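You operate a simulated robot arm through the tools that you are given. There is no shell and no other tool. Be economical: measure what you need, move in short steps, check, and stop when the job is done.

Carry out the task below with a simulated two-armed robot. There is one attempt and no reset: what you move stays moved.

JOB
Clear both weights away and fold the cot cover in half.
Fine: weights into the green drawer; shut it.

Only the result counts: the job must be done as asked and must still hold three seconds after the hand-in. Knocking over, shifting, dropping, spilling or breaking anything else fails it. Lids that push on must go on centred and level and be pressed home; caps that screw on are set level and turned clockwise until they are tight. Flat cloth is picked up by pressing the open fingertips on it (5 to 10 N) and closing them slowly along it; thin cloth reads only 2 to 8 mm in the jaws.

ROBOT AND FRAMES
Two 7-joint arms with two-finger parallel grippers on one trunk, on a base that drives. Base frame: it is fixed to the floor where the robot stands at the start and does not move with it; the origin is under the middle of the robot, x ahead of it, y to its left, z up. Units: cm, degrees, N and s.
The left shoulder is at the start at [7, 13.4, 110.1], the right one opposite. With the tool pointing down near the work surface each hand reaches from about 18 to 64 cm from the robot's upright axis, wherever it stands, measured 20 degrees to its own side. Places, roughly: folding end of the cover bench [10, 60, 90]; green drawer [60, 10, 70]; inside of the green drawer [60, 20, 70]. Payload 1.57 kg a hand.
Tool frame (each hand has its own): the origin (TCP) lies between the finger pads and is the grasp point; the fingertips stand 3 cm ahead of it; z points along the fingers, y is the line along which they close. Largest opening 8 cm; finger width 1.7, thickness 1.2; the body of the gripper, 4 by 8.2 cm, starts 8 cm behind the TCP.
Orientation is told as [roll, pitch, yaw] about the base's x, y, z axes, in that order, counted from this pose: with the fingers straight down and closing along the base's y, the tool's x points along the base's -x, its y along +y and its z along -z.

CONTROLS
- The arms move only by the tool nudge_tool. It takes "left_steps", "right_steps" or both (then of equal length, played together; a hand with none holds still); each is a list that holds one entry, the list of rows, each a list of 6 numbers: the shift along the tool's x, y, z in cm, then the turn, a rotation vector about the tool's x, y, z in degrees. In form: [[[tx, ty, tz, rx, ry, rz], ...]]. A call has 1 to 8 rows; each row is the pose to reach, as a shift and turn from the pose commanded when the call began, along the tool's axes at that moment. "left_grip" and "right_grip" are, for a hand that has rows, the gripper command, from -1 (shut) to 1 (fully open), values between in proportion, set as the call begins (left out, the last holds). Rows are played at 5 a second. More than 5 cm and 8.6 degrees between two rows, or a gripper value outside its range, and nothing of the call is played. Where a pose cannot be reached the arm comes as near as it can. A force on the tool above 40 N (or 10 N above the force at the start of the call, whichever is more), or a blocked arm, ends the call early, and 0.2 s more pass. Each finger travels about 15.3 cm/s and halts on what it meets, pressing with about 36 N; the grip force reading is that of the motor and also rises with nothing between the fingers. The clock runs only during rows and for 0.2 s after the last one: add rows that repeat a pose to give the fingers time. It gives the time, the measured TCP pose, the force on the tool (base axes), the opening and the grip force at its end, in the units of the frame above (readings bear some noise), with the torque about the TCP (base axes, N m) and any sound that the robot's microphone picked up.
- Cameras (640 x 400 px; columns grow to the right, rows downward): "scene" is now at [10.67, 6.25, 131.48]; the picture's right is [0.75, -0.66, -0.00], its down [-0.46, -0.52, -0.72] and it looks along [0.48, 0.54, -0.69] (base axes); focal length 214 px, centre (320, 200). "left" rides on the left gripper at [7.2, 0.7, -12.2] in its tool frame; the picture's right is [-0.09, 1.00, 0.00], its down [-0.84, -0.08, -0.54] and it looks along [-0.54, -0.05, 0.84] (tool axes); focal length 238 px, centre (320, 200). "right" rides on the right gripper at [7.2, -0.7, -12.2] in its tool frame; the picture's right is [0.09, 1.00, 0.00], its down [-0.84, 0.08, -0.54] and it looks along [-0.54, 0.05, 0.84] (tool axes); focal length 238 px, centre (320, 200). There is no depth. A picture from a camera that has moved, and an enlarged one, comes with that camera's place and axes in the base frame and with its lens.
- camera(camera): a new picture of that camera. It takes no simulated time.
- raise_lower(by): slides the trunk up (or, below 0, down) by that many cm; the arms and the scene camera ride with it, the base frame stays. It gives what a move gives, with no picture.
- base_move(legs): drives the robot by 1 to 6 legs, each [ahead, left, turn to the left] in cm, cm and degrees, along the robot's own axes; the way and the turn of a leg run together, so that a leg with both is an arc; at most 150 cm and 180 degrees a leg. The arms and the cameras ride along, it lands a little off, and it stops where it bumps. It gives what a move gives.
- turn_head(pan, tilt): turns the head with the scene camera to pan (to the left, within 86 degrees either way) and tilt (down, from -29 to 69), counted from straight ahead of the robot. It gives what a move gives.
- enlarge(camera, box): a new picture of the part [left, top, right, bottom] of that camera's present view, enlarged. It takes no simulated time.
- hand_in(): hands the job in; it is judged then, once.

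Go step by step. Nothing tells you exact positions but the pictures and the camera data: compare them with the known pose of the tool, close in by small moves and look again before you grip or let go. The budget is 120 turns and 88 pictures, counting those below and the enlarged ones. Unless the task says otherwise, let go and move clear before handing in, and close with one line.

The tools are called after "Emit:" by a JSON object that holds its "method" and its "body". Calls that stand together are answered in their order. nudge_tool: Moves the arms, as the interface text tells. Its arguments: {"type":"object","properties":{"left_steps":{"type":"array","items":{"type":"array","items":{"type":"array","items":{"type":"number"}}}},"left_grip":{"type":"number"},"right_steps":{"type":"array","items":{"type":"array","items":{"type":"array","items":{"type":"number"}}}},"right_grip":{"type":"number"}},"required":[]} The other tools are called the same way: raise_lower (by) slides the trunk up or down; base_move (legs) drives the base; turn_head (pan, tilt) turns the head that bears the scene camera; camera (camera) takes a picture; enlarge (camera, box) takes an enlarged picture of a part of a camera's view; hand_in () hands the job in.

At the start:

```text
time: 0.0
left_tcp_pos: [36.4, 41.77, 119.75]
left_ee_rot: [0.0, 0.0, 0.0]
left_force: [-0.2, 0.6, 0.3]
left_moment: [0.01, -0.04, -0.01]
left_width: 8.0
left_finger_force: 0.1
right_tcp_pos: [38.8, 3.6, 119.74]
right_ee_rot: [0.1, 0.1, 0.1]
right_force: [0.8, -0.7, 0.3]
right_moment: [-0.02, 0.02, -0.02]
right_width: 7.98
right_finger_force: 0.1
trunk travel left (down, up): [-67.5, 26.5]
robot x, y, heading: [0.33, 0.03, 0.1]
head pan, tilt: [48.7, 43.8]
```

scene: 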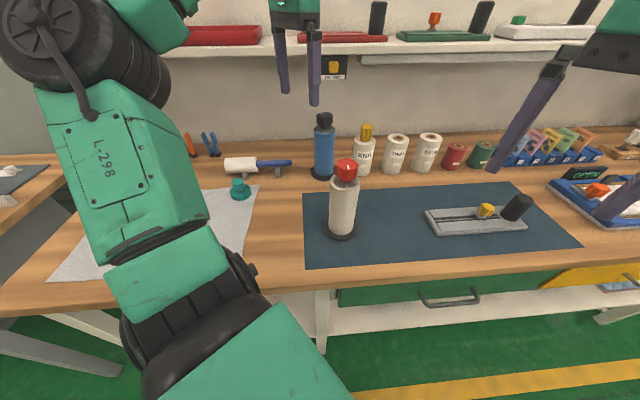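
right: 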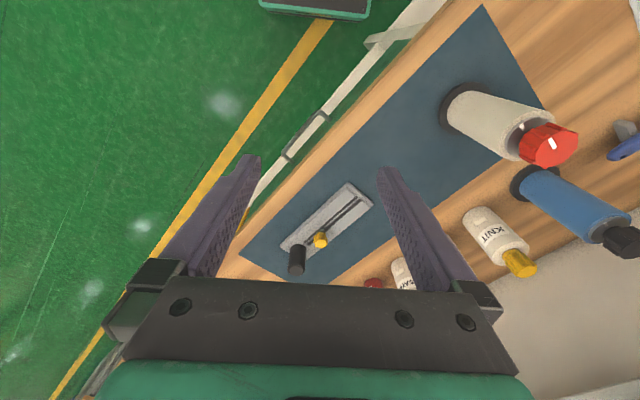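
left: 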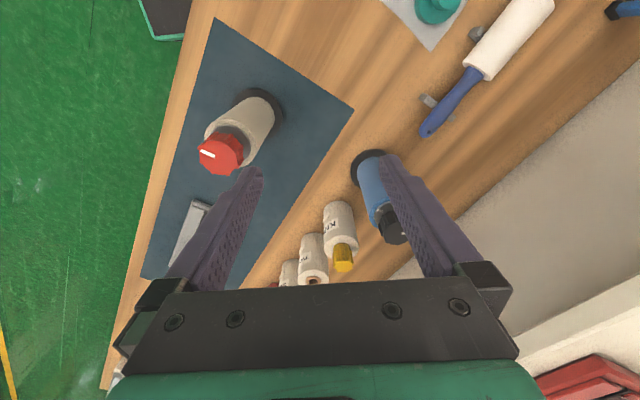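

The arm blocks the view of the cover, which seems to be the pale cloth on the left with a teal weight on it. I'll turn the head to see more.

Emit:
{"method": "turn_head", "body": {"pan": 80, "tilt": 45}}

Emit:
{"method": "camera", "body": {"camera": "scene"}}

Emit:
{"method": "turn_head", "body": {"pan": 15, "tilt": 45}}

Emit:
{"method": "camera", "body": {"camera": "scene"}}

```text
time: 1.0
left_tcp_pos: [36.38, 41.88, 119.74]
left_ee_rot: [0.0, 0.0, 0.1]
left_force: [0.7, -0.2, -0.4]
left_moment: [0.0, 0.02, -0.03]
left_width: 7.99
left_finger_force: 0.1
right_tcp_pos: [38.76, 3.72, 119.83]
right_ee_rot: [-0.1, 0.0, 0.0]
right_force: [-0.8, 0.2, 0.5]
right_moment: [0.02, 0.0, 0.02]
right_width: 8.02
right_finger_force: 0.0
trunk travel left (down, up): [-67.5, 26.5]
robot x, y, heading: [0.15, -0.18, 0.0]
head pan, tilt: [80.0, 45.0]
```

```text
84 pictures are left
camera scene: at [6.65, 8.07, 131.31], right [0.98, -0.17, 0.0], down [-0.12, -0.7, -0.71], along [0.12, 0.7, -0.71], focal length 214 px, centre (320, 200)
```

scene: 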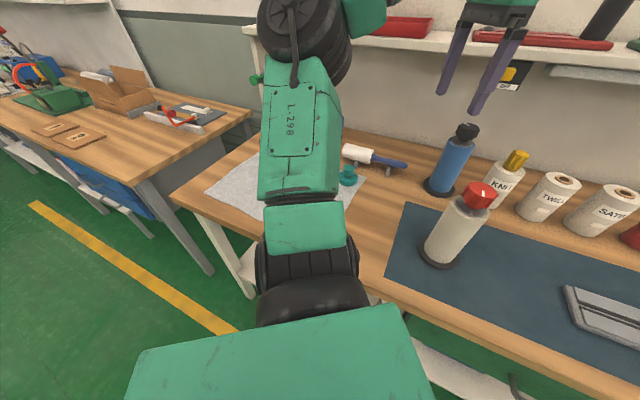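

```text
time: 2.3
left_tcp_pos: [36.31, 41.97, 119.74]
left_ee_rot: [0.0, 0.0, 0.0]
left_force: [0.2, 0.1, -0.3]
left_moment: [-0.01, 0.02, 0.02]
left_width: 8.0
left_finger_force: 0.0
right_tcp_pos: [38.81, 3.8, 119.77]
right_ee_rot: [0.1, 0.0, 0.0]
right_force: [-0.9, 0.2, -0.5]
right_moment: [-0.02, -0.01, 0.01]
right_width: 7.99
right_finger_force: 0.0
trunk travel left (down, up): [-67.5, 26.5]
robot x, y, heading: [-0.37, -0.26, 0.0]
head pan, tilt: [15.0, 45.0]
```

```text
83 pictures are left
camera scene: at [13.08, 2.18, 131.31], right [0.26, -0.97, 0.0], down [-0.68, -0.18, -0.71], along [0.68, 0.18, -0.71], focal length 214 px, centre (320, 200)
```

scene: 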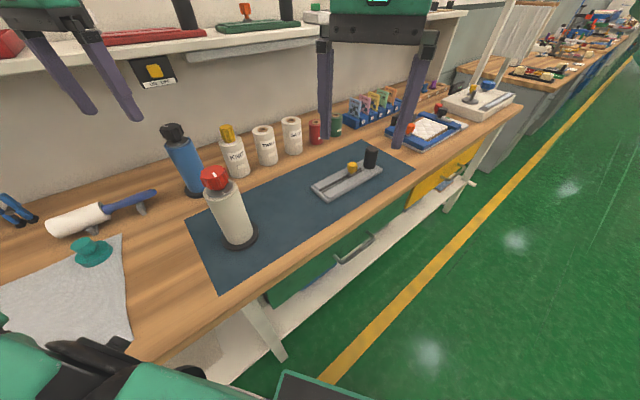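

The bench runs diagonally: its front edge has a normal of about (0.6, 0.8). I'll back off slightly and turn to face it squarely, then look at the cloth.

Emit:
{"method": "base_move", "body": {"legs": [[-4, -5, 0], [0, 0, 53]]}}

Emit:
{"method": "turn_head", "body": {"pan": 25, "tilt": 45}}

Emit:
{"method": "camera", "body": {"camera": "scene"}}

Emit:
{"method": "camera", "body": {"camera": "left"}}

```text
time: 5.7
left_tcp_pos: [-15.78, 49.19, 119.78]
left_ee_rot: [0.1, 0.0, 53.2]
left_force: [0.3, -0.3, 0.2]
left_moment: [0.01, 0.01, 0.02]
left_width: 8.04
left_finger_force: 0.1
right_tcp_pos: [16.24, 28.25, 119.71]
right_ee_rot: [-0.1, 0.0, 53.1]
right_force: [0.4, 0.0, 0.1]
right_moment: [0.03, 0.0, -0.02]
right_width: 7.97
right_finger_force: 0.0
trunk travel left (down, up): [-67.5, 26.5]
robot x, y, heading: [-4.08, -5.22, 53.1]
head pan, tilt: [15.0, 45.0]
```

```text
time: 6.4
left_tcp_pos: [-15.73, 49.26, 119.73]
left_ee_rot: [0.0, 0.0, 53.2]
left_force: [-0.7, -0.3, -0.4]
left_moment: [0.02, 0.0, 0.02]
left_width: 7.98
left_finger_force: 0.2
right_tcp_pos: [16.31, 28.27, 119.77]
right_ee_rot: [0.0, 0.0, 53.2]
right_force: [-0.5, 0.2, -0.6]
right_moment: [0.01, 0.01, 0.01]
right_width: 7.98
right_finger_force: 0.1
trunk travel left (down, up): [-67.5, 26.5]
robot x, y, heading: [-3.86, -5.14, 53.3]
head pan, tilt: [25.0, 45.0]
```

```text
82 pictures are left
camera scene: at [0.9, 7.05, 131.31], right [0.98, -0.2, 0.0], down [-0.14, -0.69, -0.71], along [0.14, 0.69, -0.71], focal length 214 px, centre (320, 200)
```

scene: 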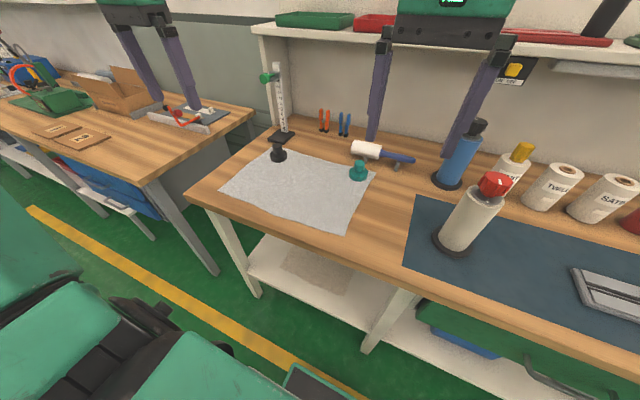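

```text
81 pictures are left
camera left: at [-20.52, 43.83, 131.75], right [-0.74, 0.67, 0.0], down [0.56, 0.62, 0.54], along [0.36, 0.4, -0.84], focal length 238 px, centre (320, 200)
```

left: 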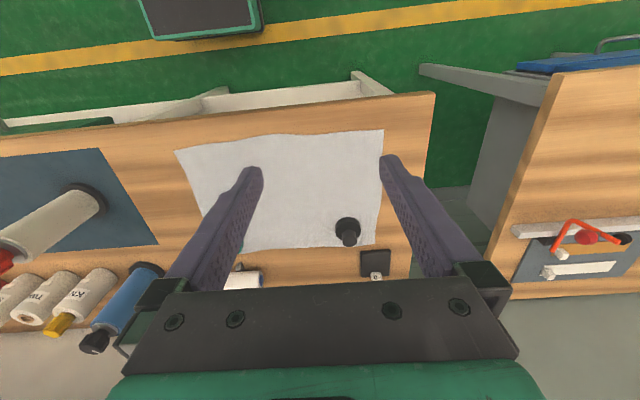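

The cloth is about 40x26 cm. A black weight sits at its back-left corner and a teal one at the back-right. Next I'll look closely at both, then at the drawer.

Emit:
{"method": "enlarge", "body": {"camera": "scene", "box": [200, 50, 430, 240]}}

Emit:
{"method": "turn_head", "body": {"pan": -40, "tilt": 52}}

Emit:
{"method": "camera", "body": {"camera": "scene"}}

```text
2.11 times, centred on (315, 145) of scene
camera zoom: at [0.9, 7.05, 131.31], right [0.98, -0.2, 0.0], down [-0.14, -0.69, -0.71], along [0.14, 0.69, -0.71], focal length 452 px, centre (330, 316)
```

zoom: 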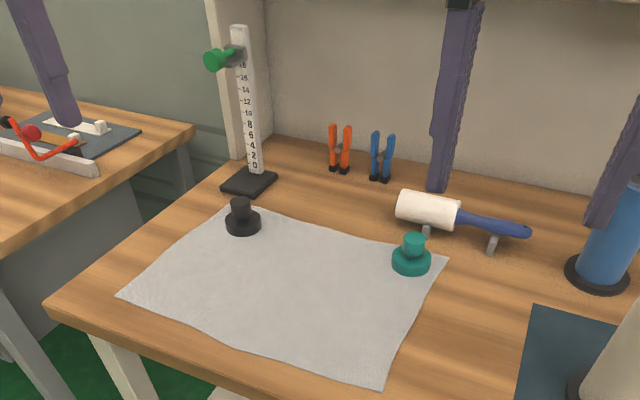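

```text
time: 7.8
left_tcp_pos: [-15.72, 49.24, 119.71]
left_ee_rot: [-0.1, 0.0, 53.2]
left_force: [1.1, 0.4, -0.7]
left_moment: [0.02, -0.01, 0.01]
left_width: 7.99
left_finger_force: 0.1
right_tcp_pos: [16.32, 28.29, 119.78]
right_ee_rot: [0.1, -0.1, 53.1]
right_force: [0.6, 0.0, 0.3]
right_moment: [0.0, 0.0, 0.02]
right_width: 8.0
right_finger_force: 0.1
trunk travel left (down, up): [-67.5, 26.5]
robot x, y, heading: [-3.59, -4.9, 53.2]
head pan, tilt: [-40.0, 52.0]
```

```text
79 pictures are left
camera scene: at [6.55, 0.81, 130.35], right [0.23, -0.97, 0.0], down [-0.77, -0.18, -0.62], along [0.6, 0.14, -0.79], focal length 214 px, centre (320, 200)
```

scene: 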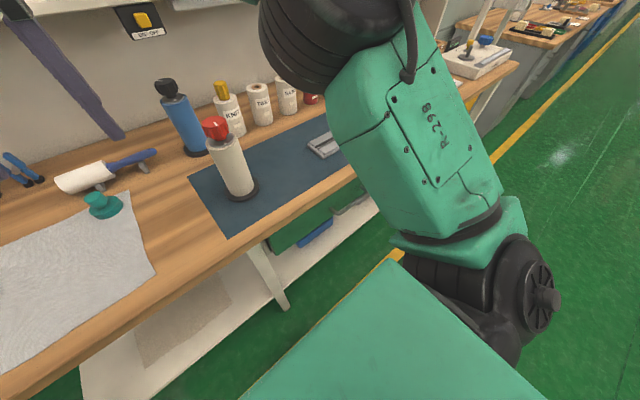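

The right arm hides the drawer. I'll back off and slide right to stand in front of it.

Emit:
{"method": "base_move", "body": {"legs": [[-14, 0, 0], [0, -42, 0]]}}

Emit:
{"method": "turn_head", "body": {"pan": 0, "tilt": 50}}

Emit:
{"method": "camera", "body": {"camera": "scene"}}

```text
time: 11.3
left_tcp_pos: [10.5, 12.6, 119.79]
left_ee_rot: [-0.1, 0.1, 53.4]
left_force: [-0.2, 0.1, 0.0]
left_moment: [-0.02, 0.03, 0.0]
left_width: 8.01
left_finger_force: 0.1
right_tcp_pos: [42.43, -8.28, 119.72]
right_ee_rot: [0.0, 0.0, 53.3]
right_force: [-0.7, -0.3, 0.0]
right_moment: [-0.01, -0.03, -0.02]
right_width: 8.0
right_finger_force: 0.1
trunk travel left (down, up): [-67.5, 26.5]
robot x, y, heading: [22.36, -41.45, 53.4]
head pan, tilt: [-40.0, 52.0]
```

```text
time: 12.4
left_tcp_pos: [10.53, 12.63, 119.66]
left_ee_rot: [0.0, 0.0, 53.3]
left_force: [1.1, 0.8, 0.1]
left_moment: [0.0, -0.07, -0.01]
left_width: 8.0
left_finger_force: 0.0
right_tcp_pos: [42.51, -8.24, 119.66]
right_ee_rot: [0.0, 0.0, 53.3]
right_force: [-0.2, 0.1, 0.4]
right_moment: [0.01, -0.01, 0.0]
right_width: 8.01
right_finger_force: 0.0
trunk travel left (down, up): [-67.5, 26.5]
robot x, y, heading: [22.48, -41.58, 53.2]
head pan, tilt: [0.0, 50.0]
```

```text
78 pictures are left
camera scene: at [30.15, -31.4, 130.61], right [0.8, -0.6, 0.0], down [-0.46, -0.61, -0.64], along [0.38, 0.52, -0.77], focal length 214 px, centre (320, 200)
```

scene: 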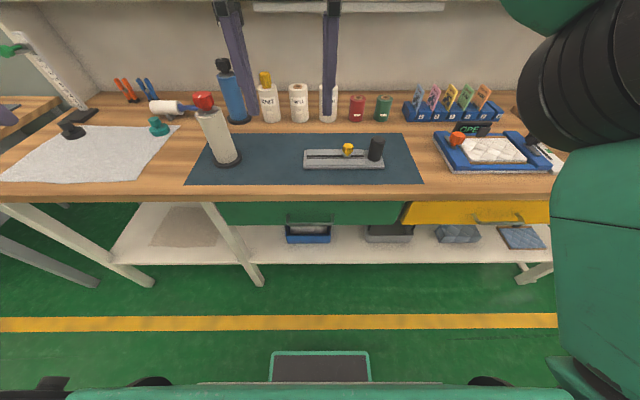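

Emit:
{"method": "enlarge", "body": {"camera": "scene", "box": [190, 130, 430, 280]}}

Emit:
{"method": "camera", "body": {"camera": "right"}}

```text
2.67 times, centred on (310, 205) of scene
camera zoom: at [30.15, -31.4, 130.61], right [0.8, -0.6, 0.0], down [-0.46, -0.61, -0.64], along [0.38, 0.52, -0.77], focal length 572 px, centre (347, 187)
```

zoom: 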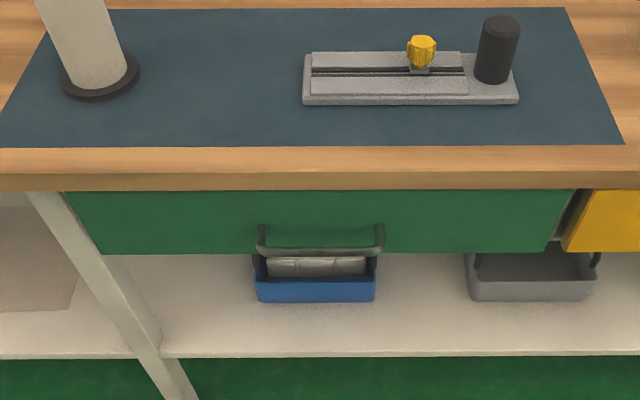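

```text
76 pictures are left
camera right: at [38.77, -14.54, 132.04], right [-0.85, 0.52, 0.0], down [0.44, 0.72, 0.54], along [0.28, 0.46, -0.84], focal length 238 px, centre (320, 200)
```

right: 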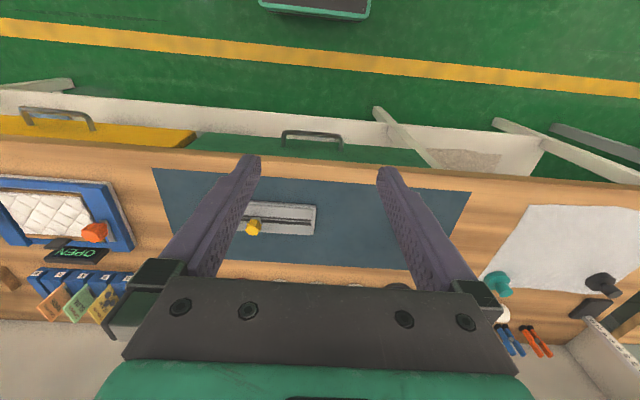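

The drawer handle is a bar at about e≈40, n≈29, z≈77 (e along the bench, n into it). My plan is to close the right fingers, lower them behind the bar and pull. I'll approach in front of it first and look.

Emit:
{"method": "nudge_tool", "body": {"right_steps": [[[-1, 0, 5, 0, 0, 0], [-2, 0, 10, 0, 0, 0], [-3, 0, 15, 0, 0, 0], [-4, 0, 20, 0, 0, 0], [-4.5, 0, 24, 0, 0, 0], [-5, 0, 28, 0, 0, 0], [-5, 0, 30, 0, 0, 0]]], "right_grip": -1}}

Emit:
{"method": "camera", "body": {"camera": "right"}}

Emit:
{"method": "camera", "body": {"camera": "scene"}}

```text
refused: row 1 steps farther than a row can; nothing moved
```

```text
75 pictures are left
camera right: at [38.77, -14.54, 132.04], right [-0.85, 0.52, 0.0], down [0.44, 0.72, 0.54], along [0.28, 0.46, -0.84], focal length 238 px, centre (320, 200)
```

right: 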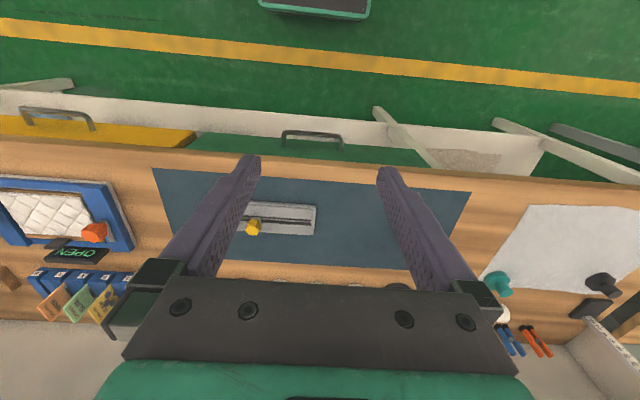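

```text
74 pictures are left
camera scene: at [30.15, -31.4, 130.61], right [0.8, -0.6, 0.0], down [-0.46, -0.61, -0.64], along [0.38, 0.52, -0.77], focal length 214 px, centre (320, 200)
```

scene: 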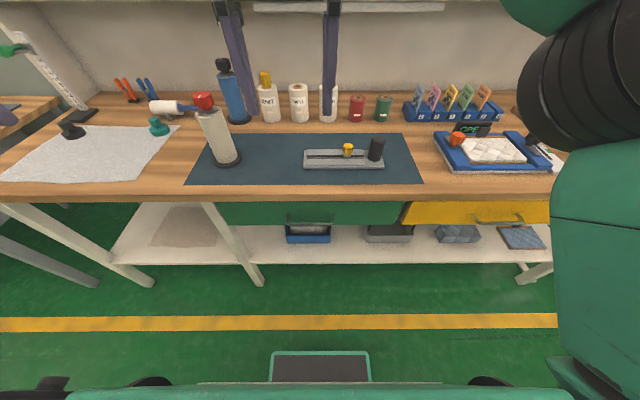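

A row may span at most 5 cm in total, so I'll redo this with shorter steps.

Emit:
{"method": "nudge_tool", "body": {"right_steps": [[[-0.7, 0, 4.7, 0, 0, 0], [-1.4, 0, 9.4, 0, 0, 0], [-2.1, 0, 14.1, 0, 0, 0], [-2.8, 0, 18.8, 0, 0, 0], [-3.5, 0, 23.5, 0, 0, 0], [-4.2, 0, 28, 0, 0, 0], [-5, 0, 31, 0, 0, 0], [-5, 0, 31, 0, 0, 0]]], "right_grip": -1}}

Emit:
{"method": "camera", "body": {"camera": "right"}}

Emit:
{"method": "enlarge", "body": {"camera": "scene", "box": [240, 150, 400, 250]}}

```text
time: 14.2
left_tcp_pos: [10.44, 12.41, 119.82]
left_ee_rot: [-0.1, 0.0, 53.3]
left_force: [0.8, 0.6, -0.5]
left_moment: [0.01, -0.05, 0.02]
left_width: 7.97
left_finger_force: 0.1
right_tcp_pos: [45.51, -4.5, 88.79]
right_ee_rot: [-0.1, 0.0, 53.3]
right_force: [0.3, 0.5, 0.5]
right_moment: [-0.02, -0.02, 0.03]
right_width: 0.0
right_finger_force: 22.1
trunk travel left (down, up): [-67.5, 26.5]
robot x, y, heading: [22.53, -41.49, 53.3]
head pan, tilt: [0.0, 50.0]
```

```text
73 pictures are left
camera right: at [41.72, -10.56, 101.15], right [-0.85, 0.52, 0.0], down [0.44, 0.72, 0.54], along [0.28, 0.46, -0.84], focal length 238 px, centre (320, 200)
```

right: 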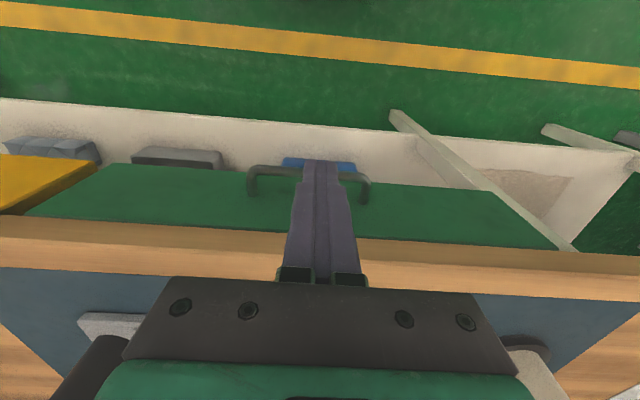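

```text
4.00 times, centred on (320, 200) of scene
camera zoom: at [30.14, -31.45, 130.62], right [0.8, -0.6, 0.0], down [-0.46, -0.61, -0.64], along [0.38, 0.52, -0.77], focal length 858 px, centre (320, 200)
```

zoom: 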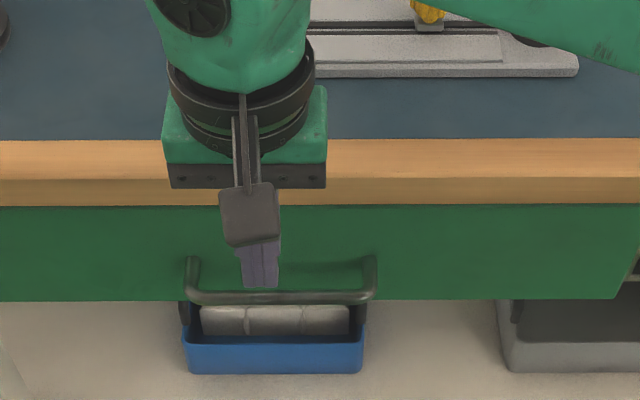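

I estimate the bar at n≈28.2, z≈77, with a gap of about 3 cm to the face. I'll tilt the tips forward 10° and stop just above the gap to check.

Emit:
{"method": "nudge_tool", "body": {"right_steps": [[[-2, 0, 0, 0, -5, 0], [-4.2, 0, 0, 0, -10, 0], [-6.4, 0, 1, 0, -10, 0], [-6.4, 0, 4, 0, -10, 0], [-6.4, 0, 6.8, 0, -10, 0], [-6.4, 0, 6.8, 0, -10, 0]]]}}

Emit:
{"method": "camera", "body": {"camera": "right"}}

Emit:
{"method": "enlarge", "body": {"camera": "scene", "box": [240, 150, 400, 250]}}

```text
time: 15.6
left_tcp_pos: [10.47, 12.58, 119.81]
left_ee_rot: [-0.1, 0.0, 53.3]
left_force: [0.2, -0.5, 0.4]
left_moment: [-0.03, 0.0, 0.01]
left_width: 7.99
left_finger_force: 0.1
right_tcp_pos: [49.36, 0.78, 81.85]
right_ee_rot: [-0.1, -10.0, 53.4]
right_force: [0.2, -0.1, -0.6]
right_moment: [0.0, -0.02, -0.01]
right_width: 0.0
right_finger_force: 21.2
trunk travel left (down, up): [-67.5, 26.5]
robot x, y, heading: [22.59, -41.36, 53.3]
head pan, tilt: [0.0, 50.0]
```

```text
71 pictures are left
camera right: at [44.38, -7.01, 92.68], right [-0.85, 0.52, -0.02], down [0.37, 0.63, 0.68], along [0.36, 0.57, -0.73], focal length 238 px, centre (320, 200)
```

right: 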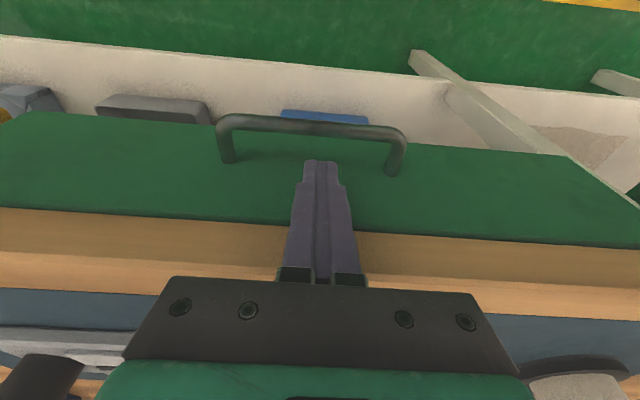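

```text
4.00 times, centred on (320, 200) of scene
camera zoom: at [30.15, -31.41, 130.62], right [0.8, -0.6, 0.0], down [-0.46, -0.61, -0.64], along [0.38, 0.52, -0.77], focal length 858 px, centre (320, 200)
```

zoom: 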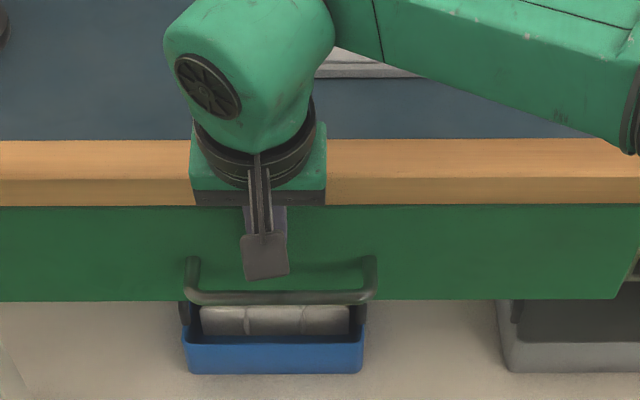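

The tips are above the gap as planned. I'll lower straight down and start a short pull.

Emit:
{"method": "nudge_tool", "body": {"right_steps": [[[0.32, 0, 1.8, 0, 0, 0], [0.64, 0, 3.64, 0, 0, 0], [0.64, 0, 3.64, 0, 0, 0], [2.6, 0, 3.3, 0, 0, 0], [4.6, 0, 2.95, 0, 0, 0], [6.55, 0, 2.6, 0, 0, 0]]]}}

Emit:
{"method": "camera", "body": {"camera": "scene"}}

```text
time: 17.0
left_tcp_pos: [10.51, 12.57, 119.79]
left_ee_rot: [-0.1, 0.0, 53.3]
left_force: [0.4, -0.1, 0.5]
left_moment: [-0.03, 0.0, 0.01]
left_width: 8.0
left_finger_force: 0.0
right_tcp_pos: [45.69, -4.1, 78.31]
right_ee_rot: [-0.1, -9.9, 53.3]
right_force: [0.3, -0.1, -0.8]
right_moment: [-0.01, 0.02, 0.01]
right_width: 0.0
right_finger_force: 21.6
trunk travel left (down, up): [-67.5, 26.5]
robot x, y, heading: [22.48, -41.58, 53.2]
head pan, tilt: [0.0, 50.0]
```

```text
69 pictures are left
camera scene: at [30.15, -31.43, 130.62], right [0.8, -0.6, 0.0], down [-0.46, -0.61, -0.64], along [0.38, 0.52, -0.77], focal length 214 px, centre (320, 200)
```

scene: 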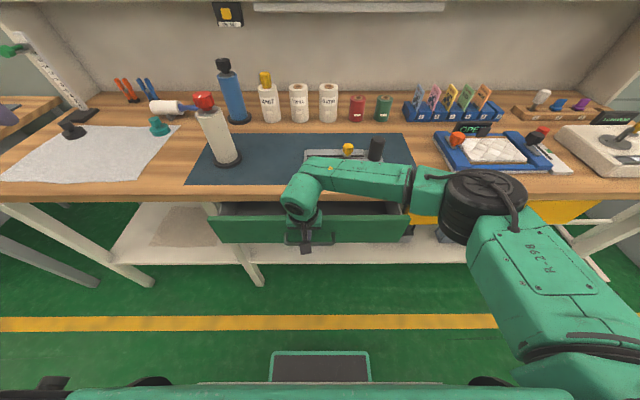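

The hook works and the drawer is opening. I'll keep pulling.

Emit:
{"method": "nudge_tool", "body": {"right_steps": [[[2.95, 0, -0.52, 0, 0, 0], [5.9, 0, -1.04, 0, 0, 0], [8.87, 0, -1.57, 0, 0, 0], [11.8, 0, -2.1, 0, 0, 0], [14.8, 0, -2.6, 0, 0, 0], [16.7, 0, -2.95, 0, 0, 0], [16.7, 0, -2.95, 0, 0, 0]]]}}

Emit:
{"method": "camera", "body": {"camera": "scene"}}

```text
time: 18.6
left_tcp_pos: [10.54, 12.51, 119.72]
left_ee_rot: [0.0, 0.1, 53.3]
left_force: [0.0, 0.0, 0.1]
left_moment: [-0.01, 0.0, -0.02]
left_width: 8.02
left_finger_force: 0.0
right_tcp_pos: [35.7, -17.61, 78.25]
right_ee_rot: [0.0, -10.0, 53.4]
right_force: [0.5, 0.2, 0.0]
right_moment: [0.0, 0.03, -0.01]
right_width: 0.0
right_finger_force: 21.4
trunk travel left (down, up): [-67.5, 26.5]
robot x, y, heading: [22.37, -41.64, 53.3]
head pan, tilt: [0.0, 50.0]
```

```text
68 pictures are left
camera scene: at [30.18, -31.4, 130.61], right [0.8, -0.6, 0.0], down [-0.46, -0.61, -0.64], along [0.38, 0.52, -0.77], focal length 214 px, centre (320, 200)
```

scene: 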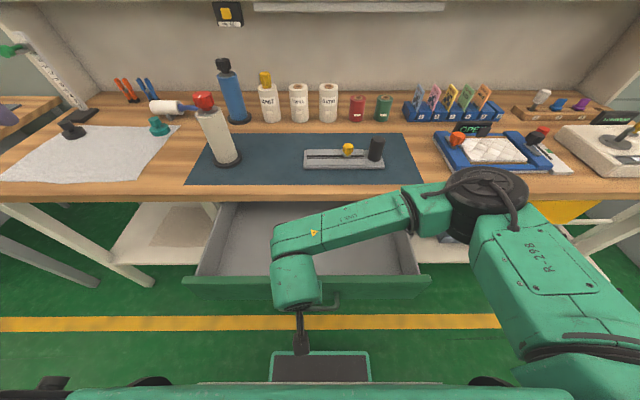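

The drawer is open about 22 cm. I'll lift the right hand out, level it, open the gripper, and drive over to the cloth.

Emit:
{"method": "nudge_tool", "body": {"right_steps": [[[-0.7, 0, -3.9, 0, 0, 0], [-1.4, 0, -7.8, 0, 0, 0], [-2.1, 0, -11.8, 0, 0, 0], [-2.8, 0, -15.8, 0, 0, 0], [-3.5, 0, -19.7, 0, 5, 0], [-4.2, 0, -23.6, 0, 10, 0], [-4.9, 0, -27.5, 0, 10, 0], [-5.6, 0, -31.5, 0, 10, 0]]], "right_grip": 1}}

Emit:
{"method": "base_move", "body": {"legs": [[0, 74, 0], [20, 0, 0]]}}

Emit:
{"method": "turn_head", "body": {"pan": 0, "tilt": 45}}

Emit:
{"method": "camera", "body": {"camera": "scene"}}

```text
time: 20.4
left_tcp_pos: [10.42, 12.55, 119.78]
left_ee_rot: [-0.1, 0.0, 53.3]
left_force: [-0.6, -1.5, -1.5]
left_moment: [0.01, -0.03, 0.0]
left_width: 7.99
left_finger_force: 0.0
right_tcp_pos: [35.5, -17.7, 110.23]
right_ee_rot: [0.0, 0.0, 53.3]
right_force: [0.0, 0.0, -0.1]
right_moment: [-0.02, 0.01, -0.01]
right_width: 7.99
right_finger_force: 0.1
trunk travel left (down, up): [-67.5, 26.5]
robot x, y, heading: [22.28, -41.95, 53.1]
head pan, tilt: [0.0, 50.0]
```

```text
time: 25.6
left_tcp_pos: [-36.95, 73.41, 119.86]
left_ee_rot: [0.1, -0.2, 53.1]
left_force: [-0.2, -0.6, -0.1]
left_moment: [0.0, 0.01, -0.04]
left_width: 8.01
left_finger_force: 0.0
right_tcp_pos: [-12.03, 43.05, 110.22]
right_ee_rot: [0.1, 0.0, 53.1]
right_force: [0.7, 0.7, 0.2]
right_moment: [-0.02, 0.04, 0.01]
right_width: 8.0
right_finger_force: 0.0
trunk travel left (down, up): [-67.5, 26.5]
robot x, y, heading: [-25.04, 19.34, 53.1]
head pan, tilt: [0.0, 50.0]
```

```text
time: 26.3
left_tcp_pos: [-36.73, 73.46, 119.79]
left_ee_rot: [0.0, -0.1, 53.2]
left_force: [0.3, 0.7, -0.3]
left_moment: [-0.01, 0.0, -0.01]
left_width: 8.02
left_finger_force: 0.0
right_tcp_pos: [-11.95, 43.2, 110.34]
right_ee_rot: [0.0, 0.1, 53.1]
right_force: [-0.2, -0.5, 0.5]
right_moment: [0.01, 0.01, 0.03]
right_width: 8.01
right_finger_force: 0.1
trunk travel left (down, up): [-67.5, 26.5]
robot x, y, heading: [-25.24, 19.27, 53.2]
head pan, tilt: [0.0, 45.0]
```

```text
67 pictures are left
camera scene: at [-17.07, 29.86, 131.3], right [0.8, -0.6, 0.0], down [-0.43, -0.57, -0.71], along [0.42, 0.56, -0.71], focal length 214 px, centre (320, 200)
```

scene: 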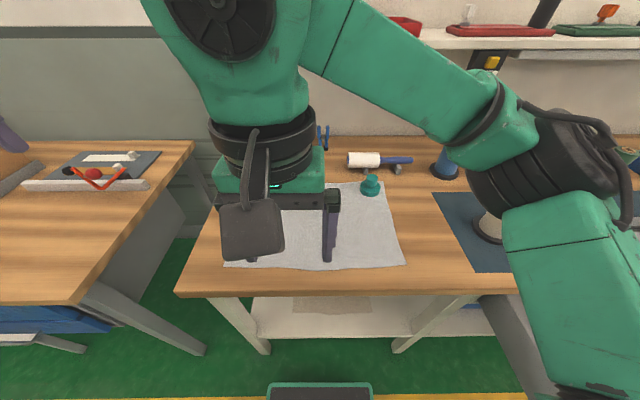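

I'm nearly square in front of the cloth, and about 6 cm closer gives enough reach. Then I'll bring both hands above the weights.

Emit:
{"method": "base_move", "body": {"legs": [[6, 0, 0]]}}

Emit:
{"method": "nudge_tool", "body": {"left_steps": [[[-1, -3.5, 1.5, 0, 0, 0], [-2, -7, 3, 0, 0, 0], [-3, -10.5, 4.5, 0, 0, 0], [-4, -14, 6, 0, 0, 0], [-5, -17.5, 7.5, 0, 0, 0], [-6, -21, 8, 0, 0, 0]]], "right_steps": [[[-3, -2.6, 0, 0, 0, 0], [-6, -5.3, 0, 0, 0, 0], [-9, -8, 0, 0, 0, 0], [-12, -11, 0, 0, 0, 0], [-15, -14, 0, 0, 0, 0], [-17, -16, 0, 0, 0, 0]]]}}

Emit:
{"method": "camera", "body": {"camera": "scene"}}

Emit:
{"method": "camera", "body": {"camera": "left"}}

Emit:
{"method": "camera", "body": {"camera": "right"}}

```text
time: 27.3
left_tcp_pos: [-33.53, 77.94, 119.96]
left_ee_rot: [0.0, -0.2, 53.1]
left_force: [0.7, 0.1, 0.9]
left_moment: [0.0, 0.01, 0.02]
left_width: 7.99
left_finger_force: 0.1
right_tcp_pos: [-8.53, 47.6, 110.37]
right_ee_rot: [0.0, -0.2, 53.2]
right_force: [-1.0, -1.3, 0.5]
right_moment: [0.0, 0.01, -0.04]
right_width: 8.01
right_finger_force: 0.0
trunk travel left (down, up): [-67.5, 26.5]
robot x, y, heading: [-21.54, 23.82, 53.2]
head pan, tilt: [0.0, 45.0]
```

```text
time: 28.7
left_tcp_pos: [-12.64, 70.32, 111.55]
left_ee_rot: [0.2, 0.1, 53.2]
left_force: [0.2, -0.6, 0.0]
left_moment: [-0.02, 0.03, 0.0]
left_width: 7.98
left_finger_force: 0.1
right_tcp_pos: [14.79, 51.88, 110.01]
right_ee_rot: [0.1, 0.1, 53.3]
right_force: [0.1, 0.4, 0.5]
right_moment: [0.0, 0.03, -0.04]
right_width: 8.01
right_finger_force: 0.1
trunk travel left (down, up): [-67.5, 26.5]
robot x, y, heading: [-21.6, 24.06, 53.0]
head pan, tilt: [0.0, 45.0]
```

```text
66 pictures are left
camera scene: at [-13.31, 34.52, 131.29], right [0.8, -0.6, 0.0], down [-0.43, -0.57, -0.71], along [0.42, 0.57, -0.71], focal length 214 px, centre (320, 200)
```

scene: 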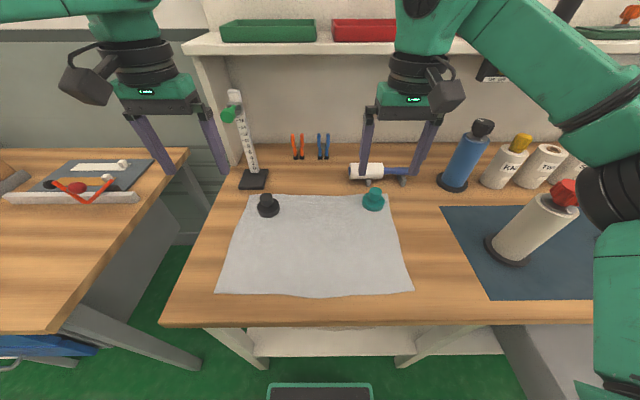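

```text
65 pictures are left
camera left: at [-17.41, 64.87, 123.58], right [-0.74, 0.67, 0.0], down [0.56, 0.62, 0.54], along [0.36, 0.4, -0.84], focal length 238 px, centre (320, 200)
```

left: 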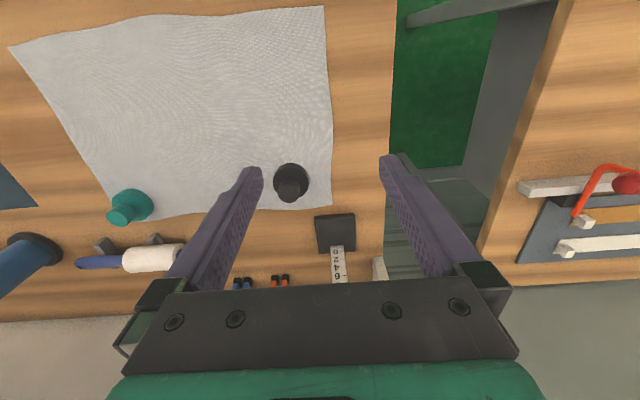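

```text
64 pictures are left
camera right: at [10.98, 45.74, 122.29], right [-0.85, 0.52, 0.0], down [0.44, 0.72, 0.54], along [0.28, 0.46, -0.84], focal length 238 px, centre (320, 200)
```

right: 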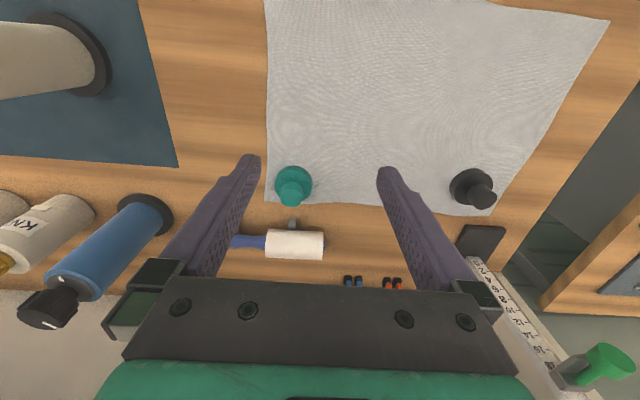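

Both weights are well located: black at (n 59.8, e −46), teal at (n 62, e −16), about 5.5 cm tall. I'll move both open grippers above them.

Emit:
{"method": "nudge_tool", "body": {"left_steps": [[[-4, -2.2, 0, 0, 0, 0], [-8, -4.4, 0, 0, 0, 0], [-11.05, -6.25, 1, 0, 0, 0], [-11.05, -6.25, 5, 0, 0, 0], [-11.05, -6.25, 10, 0, 0, 0], [-11.05, -6.25, 13.5, 0, 0, 0], [-11.05, -6.25, 13.5, 0, 0, 0]]], "right_steps": [[[-4, -1.1, 0, 0, 0, 0], [-8, -2.1, 0, 0, 0, 0], [-11.5, -3.1, 1, 0, 0, 0], [-11.5, -3.1, 5, 0, 0, 0], [-11.5, -3.1, 9, 0, 0, 0], [-11.5, -3.1, 12, 0, 0, 0], [-11.5, -3.1, 12, 0, 0, 0]]]}}

Emit:
{"method": "enlarge", "body": {"camera": "scene", "box": [220, 120, 420, 245]}}

Emit:
{"method": "camera", "body": {"camera": "left"}}

Emit:
{"method": "camera", "body": {"camera": "right"}}

```text
time: 30.3
left_tcp_pos: [-2.08, 75.24, 98.31]
left_ee_rot: [0.0, -0.1, 53.1]
left_force: [-0.1, 0.8, -0.2]
left_moment: [-0.02, 0.0, 0.0]
left_width: 7.98
left_finger_force: 0.1
left hand out of reach, approached as far as the arm can: row 2, 3, 4, 5, 6, 7
right_tcp_pos: [24.17, 59.26, 98.01]
right_ee_rot: [-0.1, 0.0, 53.2]
right_force: [0.2, -0.6, -0.4]
right_moment: [0.04, -0.01, 0.0]
right_width: 8.02
right_finger_force: 0.1
trunk travel left (down, up): [-67.5, 26.5]
robot x, y, heading: [-21.66, 24.48, 53.1]
head pan, tilt: [0.0, 45.0]
```

```text
3.20 times, centred on (320, 182) of scene
camera zoom: at [-13.52, 34.53, 131.3], right [0.8, -0.6, 0.0], down [-0.42, -0.57, -0.71], along [0.42, 0.57, -0.71], focal length 686 px, centre (320, 256)
```

zoom: 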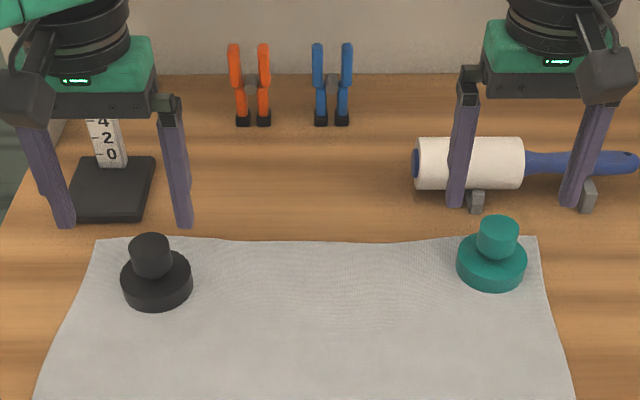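

```text
62 pictures are left
camera left: at [-6.89, 69.71, 110.28], right [-0.74, 0.67, 0.0], down [0.56, 0.62, 0.54], along [0.36, 0.4, -0.84], focal length 238 px, centre (320, 200)
```

left: 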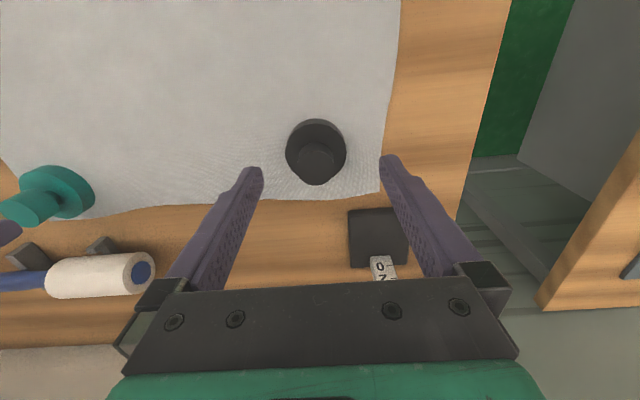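

```text
61 pictures are left
camera right: at [20.26, 53.03, 110.23], right [-0.85, 0.52, 0.0], down [0.44, 0.72, 0.54], along [0.28, 0.46, -0.84], focal length 238 px, centre (320, 200)
```

right: 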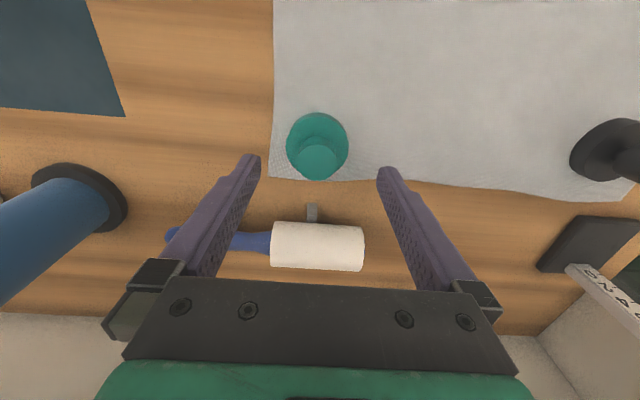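

Small corrections are needed: left about 0.7 forward and 0.5 right, right 0.5 forward. The flange tops are near z 88.7 and the knob tops at 91.8, so I'll go down to TCP 92.2.

Emit:
{"method": "nudge_tool", "body": {"left_steps": [[[0, 0, 2, 0, 0, 0], [-0.3, -0.3, 4, 0, 0, 0], [-0.7, -0.5, 5, 0, 0, 0], [-0.7, -0.5, 6.1, 0, 0, 0], [-0.7, -0.5, 6.1, 0, 0, 0]]], "right_steps": [[[-0.2, 0, 2, 0, 0, 0], [-0.5, 0, 4, 0, 0, 0], [-0.5, 0, 5, 0, 0, 0], [-0.5, 0, 5.8, 0, 0, 0], [-0.5, 0, 5.8, 0, 0, 0]]]}}

Emit:
{"method": "camera", "body": {"camera": "left"}}

Emit:
{"method": "camera", "body": {"camera": "right"}}

```text
time: 31.5
left_tcp_pos: [-2.32, 74.99, 92.35]
left_ee_rot: [-0.1, -0.1, 53.1]
left_force: [-1.4, -1.0, 0.0]
left_moment: [0.0, 0.01, 0.01]
left_width: 8.01
left_finger_force: 0.0
left hand out of reach, approached as far as the arm can: row 2, 3, 4, 5
right_tcp_pos: [24.14, 59.66, 92.31]
right_ee_rot: [0.0, 0.0, 53.2]
right_force: [0.5, -0.9, -0.6]
right_moment: [0.0, 0.0, -0.02]
right_width: 7.99
right_finger_force: 0.1
trunk travel left (down, up): [-67.5, 26.5]
robot x, y, heading: [-21.8, 24.05, 53.3]
head pan, tilt: [0.0, 45.0]
```

```text
60 pictures are left
camera left: at [-7.25, 69.58, 104.29], right [-0.74, 0.67, 0.0], down [0.56, 0.62, 0.54], along [0.37, 0.4, -0.84], focal length 238 px, centre (320, 200)
```

left: 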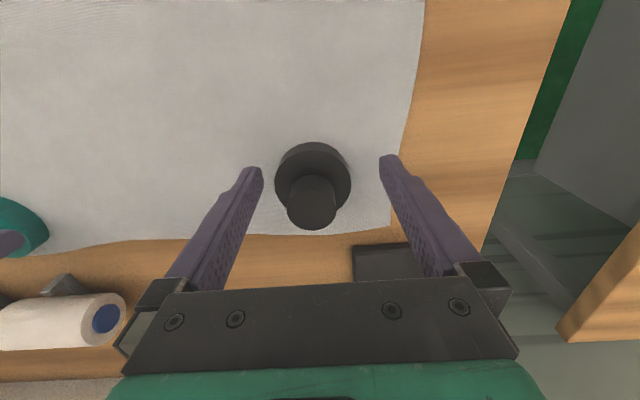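

```text
59 pictures are left
camera right: at [20.36, 53.48, 104.62], right [-0.85, 0.52, 0.0], down [0.44, 0.72, 0.54], along [0.28, 0.46, -0.84], focal length 238 px, centre (320, 200)
```

right: 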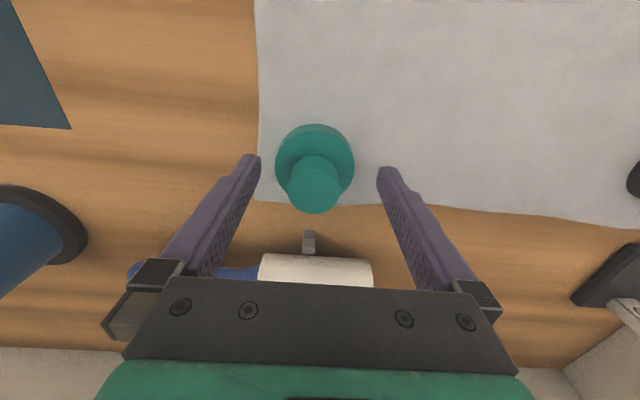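

The right gripper is well placed, but the left is about 1 cm short in reach. I'll lift both hands slightly, draw the right one back 3 cm, and drive 3 cm closer.

Emit:
{"method": "nudge_tool", "body": {"left_steps": [[[0, 0, -2, 0, 0, 0], [0.5, 0, -4.5, 0, 0, 0], [1, 0, -5, 0, 0, 0]]], "right_steps": [[[0, 0, -2.5, 0, 0, 0], [1, 0, -5, 0, 0, 0], [3, 0, -5, 0, 0, 0]]]}}

Emit:
{"method": "base_move", "body": {"legs": [[3, 0, 0]]}}

```text
time: 32.3
left_tcp_pos: [-2.97, 74.13, 97.22]
left_ee_rot: [-0.1, -0.2, 53.1]
left_force: [0.0, 0.4, -0.3]
left_moment: [0.03, 0.0, 0.0]
left_width: 8.0
left_finger_force: 0.0
right_tcp_pos: [22.34, 57.3, 97.45]
right_ee_rot: [0.1, 0.0, 53.2]
right_force: [0.4, 0.1, -0.3]
right_moment: [-0.01, 0.0, 0.01]
right_width: 7.98
right_finger_force: 0.0
trunk travel left (down, up): [-67.5, 26.5]
robot x, y, heading: [-21.6, 23.86, 53.0]
head pan, tilt: [0.0, 45.0]
```

```text
time: 33.1
left_tcp_pos: [-1.3, 76.44, 97.41]
left_ee_rot: [0.0, -0.3, 53.3]
left_force: [-0.7, 0.5, -0.5]
left_moment: [-0.01, -0.05, -0.03]
left_width: 7.99
left_finger_force: 0.1
right_tcp_pos: [23.95, 59.52, 97.64]
right_ee_rot: [0.0, -0.3, 53.2]
right_force: [0.8, 0.3, -0.2]
right_moment: [0.05, -0.04, 0.01]
right_width: 8.01
right_finger_force: 0.1
trunk travel left (down, up): [-67.5, 26.5]
robot x, y, heading: [-19.72, 26.23, 52.5]
head pan, tilt: [0.0, 45.0]
```

Now both are in range. I'll correct and descend, then check.

Emit:
{"method": "nudge_tool", "body": {"left_steps": [[[0.4, -0.3, 0, 0, 0, 0], [0.75, -0.6, 1, 0, 0, 0], [0.75, -0.6, 3, 0, 0, 0], [0.75, -0.6, 5.2, 0, 0, 0], [0.75, -0.6, 5.2, 0, 0, 0]]], "right_steps": [[[-0.3, -0.3, 0, 0, 0, 0], [-0.5, -0.3, 1, 0, 0, 0], [-0.5, -0.3, 3, 0, 0, 0], [-0.5, -0.3, 5.4, 0, 0, 0], [-0.5, -0.3, 5.4, 0, 0, 0]]]}}

Emit:
{"method": "camera", "body": {"camera": "left"}}

Emit:
{"method": "enlarge", "body": {"camera": "scene", "box": [220, 140, 420, 265]}}

```text
time: 34.3
left_tcp_pos: [-1.01, 75.67, 92.06]
left_ee_rot: [-0.1, -0.1, 53.3]
left_force: [0.0, 0.1, -0.1]
left_moment: [-0.02, -0.02, 0.02]
left_width: 7.98
left_finger_force: 0.1
right_tcp_pos: [24.64, 59.89, 91.87]
right_ee_rot: [0.0, 0.0, 53.2]
right_force: [0.6, -0.1, 0.6]
right_moment: [0.02, 0.02, -0.01]
right_width: 8.0
right_finger_force: 0.0
trunk travel left (down, up): [-67.5, 26.5]
robot x, y, heading: [-19.73, 26.44, 52.9]
head pan, tilt: [0.0, 45.0]
```

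```text
58 pictures are left
camera left: at [-5.96, 70.28, 104.02], right [-0.74, 0.67, 0.0], down [0.56, 0.62, 0.54], along [0.36, 0.4, -0.84], focal length 238 px, centre (320, 200)
```

left: 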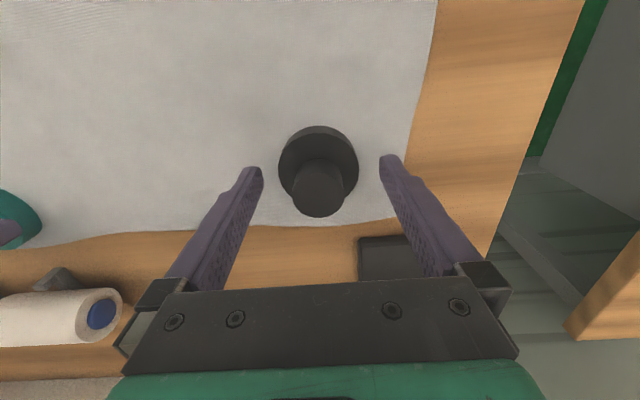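

```text
3.20 times, centred on (320, 202) of scene
camera zoom: at [-11.77, 36.96, 131.31], right [0.8, -0.6, 0.0], down [-0.42, -0.57, -0.71], along [0.42, 0.57, -0.71], focal length 686 px, centre (320, 192)
```

zoom: 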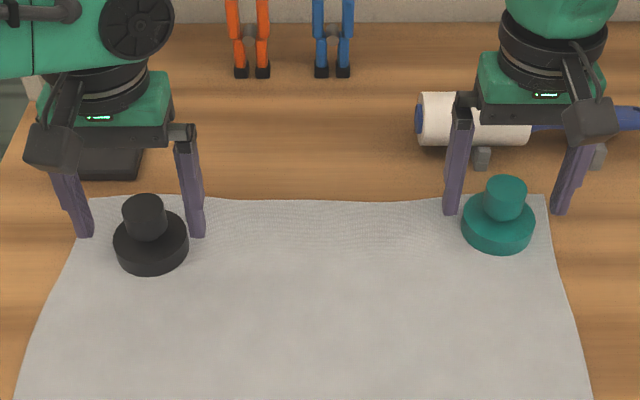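

Both are centred on the knobs. I'll close the grippers.

Emit:
{"method": "nudge_tool", "body": {"left_steps": [[[0, 0, 0, 0, 0, 0], [0, 0, 0, 0, 0, 0], [0, 0, 0, 0, 0, 0]]], "right_steps": [[[0, 0, 0, 0, 0, 0], [0, 0, 0, 0, 0, 0], [0, 0, 0, 0, 0, 0]]], "left_grip": -1, "right_grip": -1}}

Emit:
{"method": "nudge_tool", "body": {"left_steps": [[[0, 0, -1, 0, 0, 0], [0, 0, -3, 0, 0, 0], [0, 0, -7, 0, 0, 0], [0, 0, -11, 0, 0, 0], [0, 0, -15, 0, 0, 0]]], "right_steps": [[[0, 0, -1, 0, 0, 0], [0, 0, -3, 0, 0, 0], [0, 0, -7, 0, 0, 0], [0, 0, -11, 0, 0, 0], [0, 0, -15, 0, 0, 0]]]}}

Emit:
{"method": "camera", "body": {"camera": "scene"}}

```text
time: 35.1
left_tcp_pos: [-1.08, 75.7, 91.96]
left_ee_rot: [0.0, 0.1, 53.1]
left_force: [1.6, -0.4, -0.5]
left_moment: [-0.02, -0.04, 0.0]
left_width: 3.31
left_finger_force: 36.1
right_tcp_pos: [24.77, 59.83, 91.77]
right_ee_rot: [0.0, 0.0, 53.2]
right_force: [-1.3, 0.4, 0.2]
right_moment: [-0.05, 0.02, -0.03]
right_width: 3.34
right_finger_force: 35.8
trunk travel left (down, up): [-67.5, 26.5]
robot x, y, heading: [-19.92, 26.39, 53.1]
head pan, tilt: [0.0, 45.0]
```

```text
time: 36.3
left_tcp_pos: [-1.2, 75.71, 106.88]
left_ee_rot: [0.0, 0.0, 53.2]
left_force: [-0.9, -0.1, -4.6]
left_moment: [-0.01, 0.0, 0.02]
left_width: 3.3
left_finger_force: 36.0
right_tcp_pos: [24.88, 60.14, 106.99]
right_ee_rot: [-0.1, 0.0, 53.2]
right_force: [-0.5, 0.6, -4.0]
right_moment: [-0.01, -0.01, -0.01]
right_width: 3.33
right_finger_force: 35.7
trunk travel left (down, up): [-67.5, 26.5]
robot x, y, heading: [-19.78, 26.38, 53.1]
head pan, tilt: [0.0, 45.0]
```

```text
56 pictures are left
camera scene: at [-11.76, 37.09, 131.29], right [0.8, -0.6, 0.0], down [-0.42, -0.57, -0.71], along [0.42, 0.56, -0.71], focal length 214 px, centre (320, 200)
```

scene: 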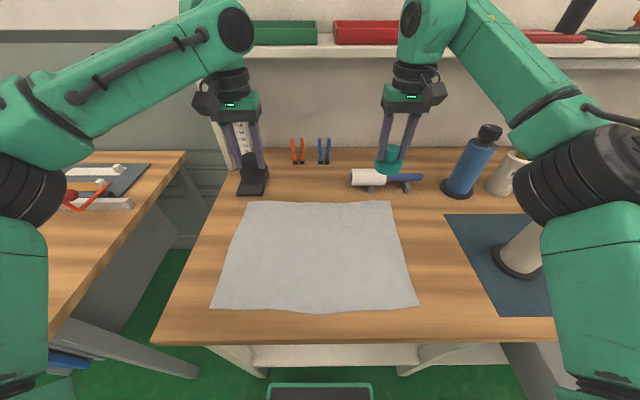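

Both weights are up (about 0.45 kg each). I'll retract the arms, back away, and drive sideways to the open drawer.

Emit:
{"method": "nudge_tool", "body": {"left_steps": [[[3, 0, 0, 0, 0, 0], [6, 0, 0, 0, 0, 0], [9, 0, 0, 0, 0, 0], [12.7, 0, 0, 0, 0, 0]]], "right_steps": [[[3, 0, 0, 0, 0, 0], [7, 0, 0, 0, 0, 0], [11, 0, 0, 0, 0, 0], [15, 0, 0, 0, 0, 0]]]}}

Emit:
{"method": "base_move", "body": {"legs": [[-28, 0, 0], [0, -71.5, 0]]}}

Emit:
{"method": "turn_head", "body": {"pan": 0, "tilt": 55}}

Emit:
{"method": "camera", "body": {"camera": "scene"}}

```text
time: 37.3
left_tcp_pos: [-8.66, 65.13, 107.15]
left_ee_rot: [0.0, -0.1, 53.3]
left_force: [0.3, -0.1, -4.6]
left_moment: [0.01, -0.01, -0.01]
left_width: 3.3
left_finger_force: 36.2
right_tcp_pos: [15.51, 47.75, 107.17]
right_ee_rot: [0.1, -0.1, 53.2]
right_force: [-0.4, -1.3, -4.0]
right_moment: [0.03, 0.01, -0.03]
right_width: 3.37
right_finger_force: 35.7
trunk travel left (down, up): [-67.5, 26.5]
robot x, y, heading: [-19.95, 26.12, 53.1]
head pan, tilt: [0.0, 45.0]
```

```text
time: 42.7
left_tcp_pos: [30.45, 0.66, 107.08]
left_ee_rot: [0.1, 0.0, 53.1]
left_force: [0.2, -0.6, -4.2]
left_moment: [-0.03, 0.04, 0.06]
left_width: 3.32
left_finger_force: 35.8
right_tcp_pos: [54.79, -16.99, 106.88]
right_ee_rot: [-0.1, 0.0, 53.1]
right_force: [0.2, 0.3, -4.8]
right_moment: [-0.06, 0.03, -0.01]
right_width: 3.33
right_finger_force: 35.8
trunk travel left (down, up): [-67.5, 26.5]
robot x, y, heading: [19.08, -38.12, 53.2]
head pan, tilt: [0.0, 45.0]
```

```text
time: 43.5
left_tcp_pos: [30.46, 0.48, 107.16]
left_ee_rot: [0.0, 0.0, 53.0]
left_force: [0.8, 0.5, -5.3]
left_moment: [0.0, 0.02, 0.01]
left_width: 3.3
left_finger_force: 36.4
right_tcp_pos: [54.81, -17.05, 107.01]
right_ee_rot: [0.0, 0.0, 53.1]
right_force: [0.0, 0.1, -4.3]
right_moment: [0.02, 0.03, 0.0]
right_width: 3.36
right_finger_force: 35.9
trunk travel left (down, up): [-67.5, 26.5]
robot x, y, heading: [18.96, -38.83, 53.1]
head pan, tilt: [0.0, 55.0]
```

```text
55 pictures are left
camera scene: at [26.78, -28.66, 129.95], right [0.8, -0.6, 0.0], down [-0.49, -0.66, -0.57], along [0.34, 0.46, -0.82], focal length 214 px, centre (320, 200)
```

scene: 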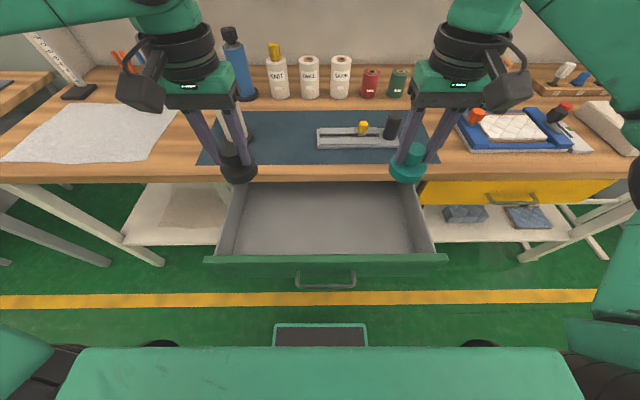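

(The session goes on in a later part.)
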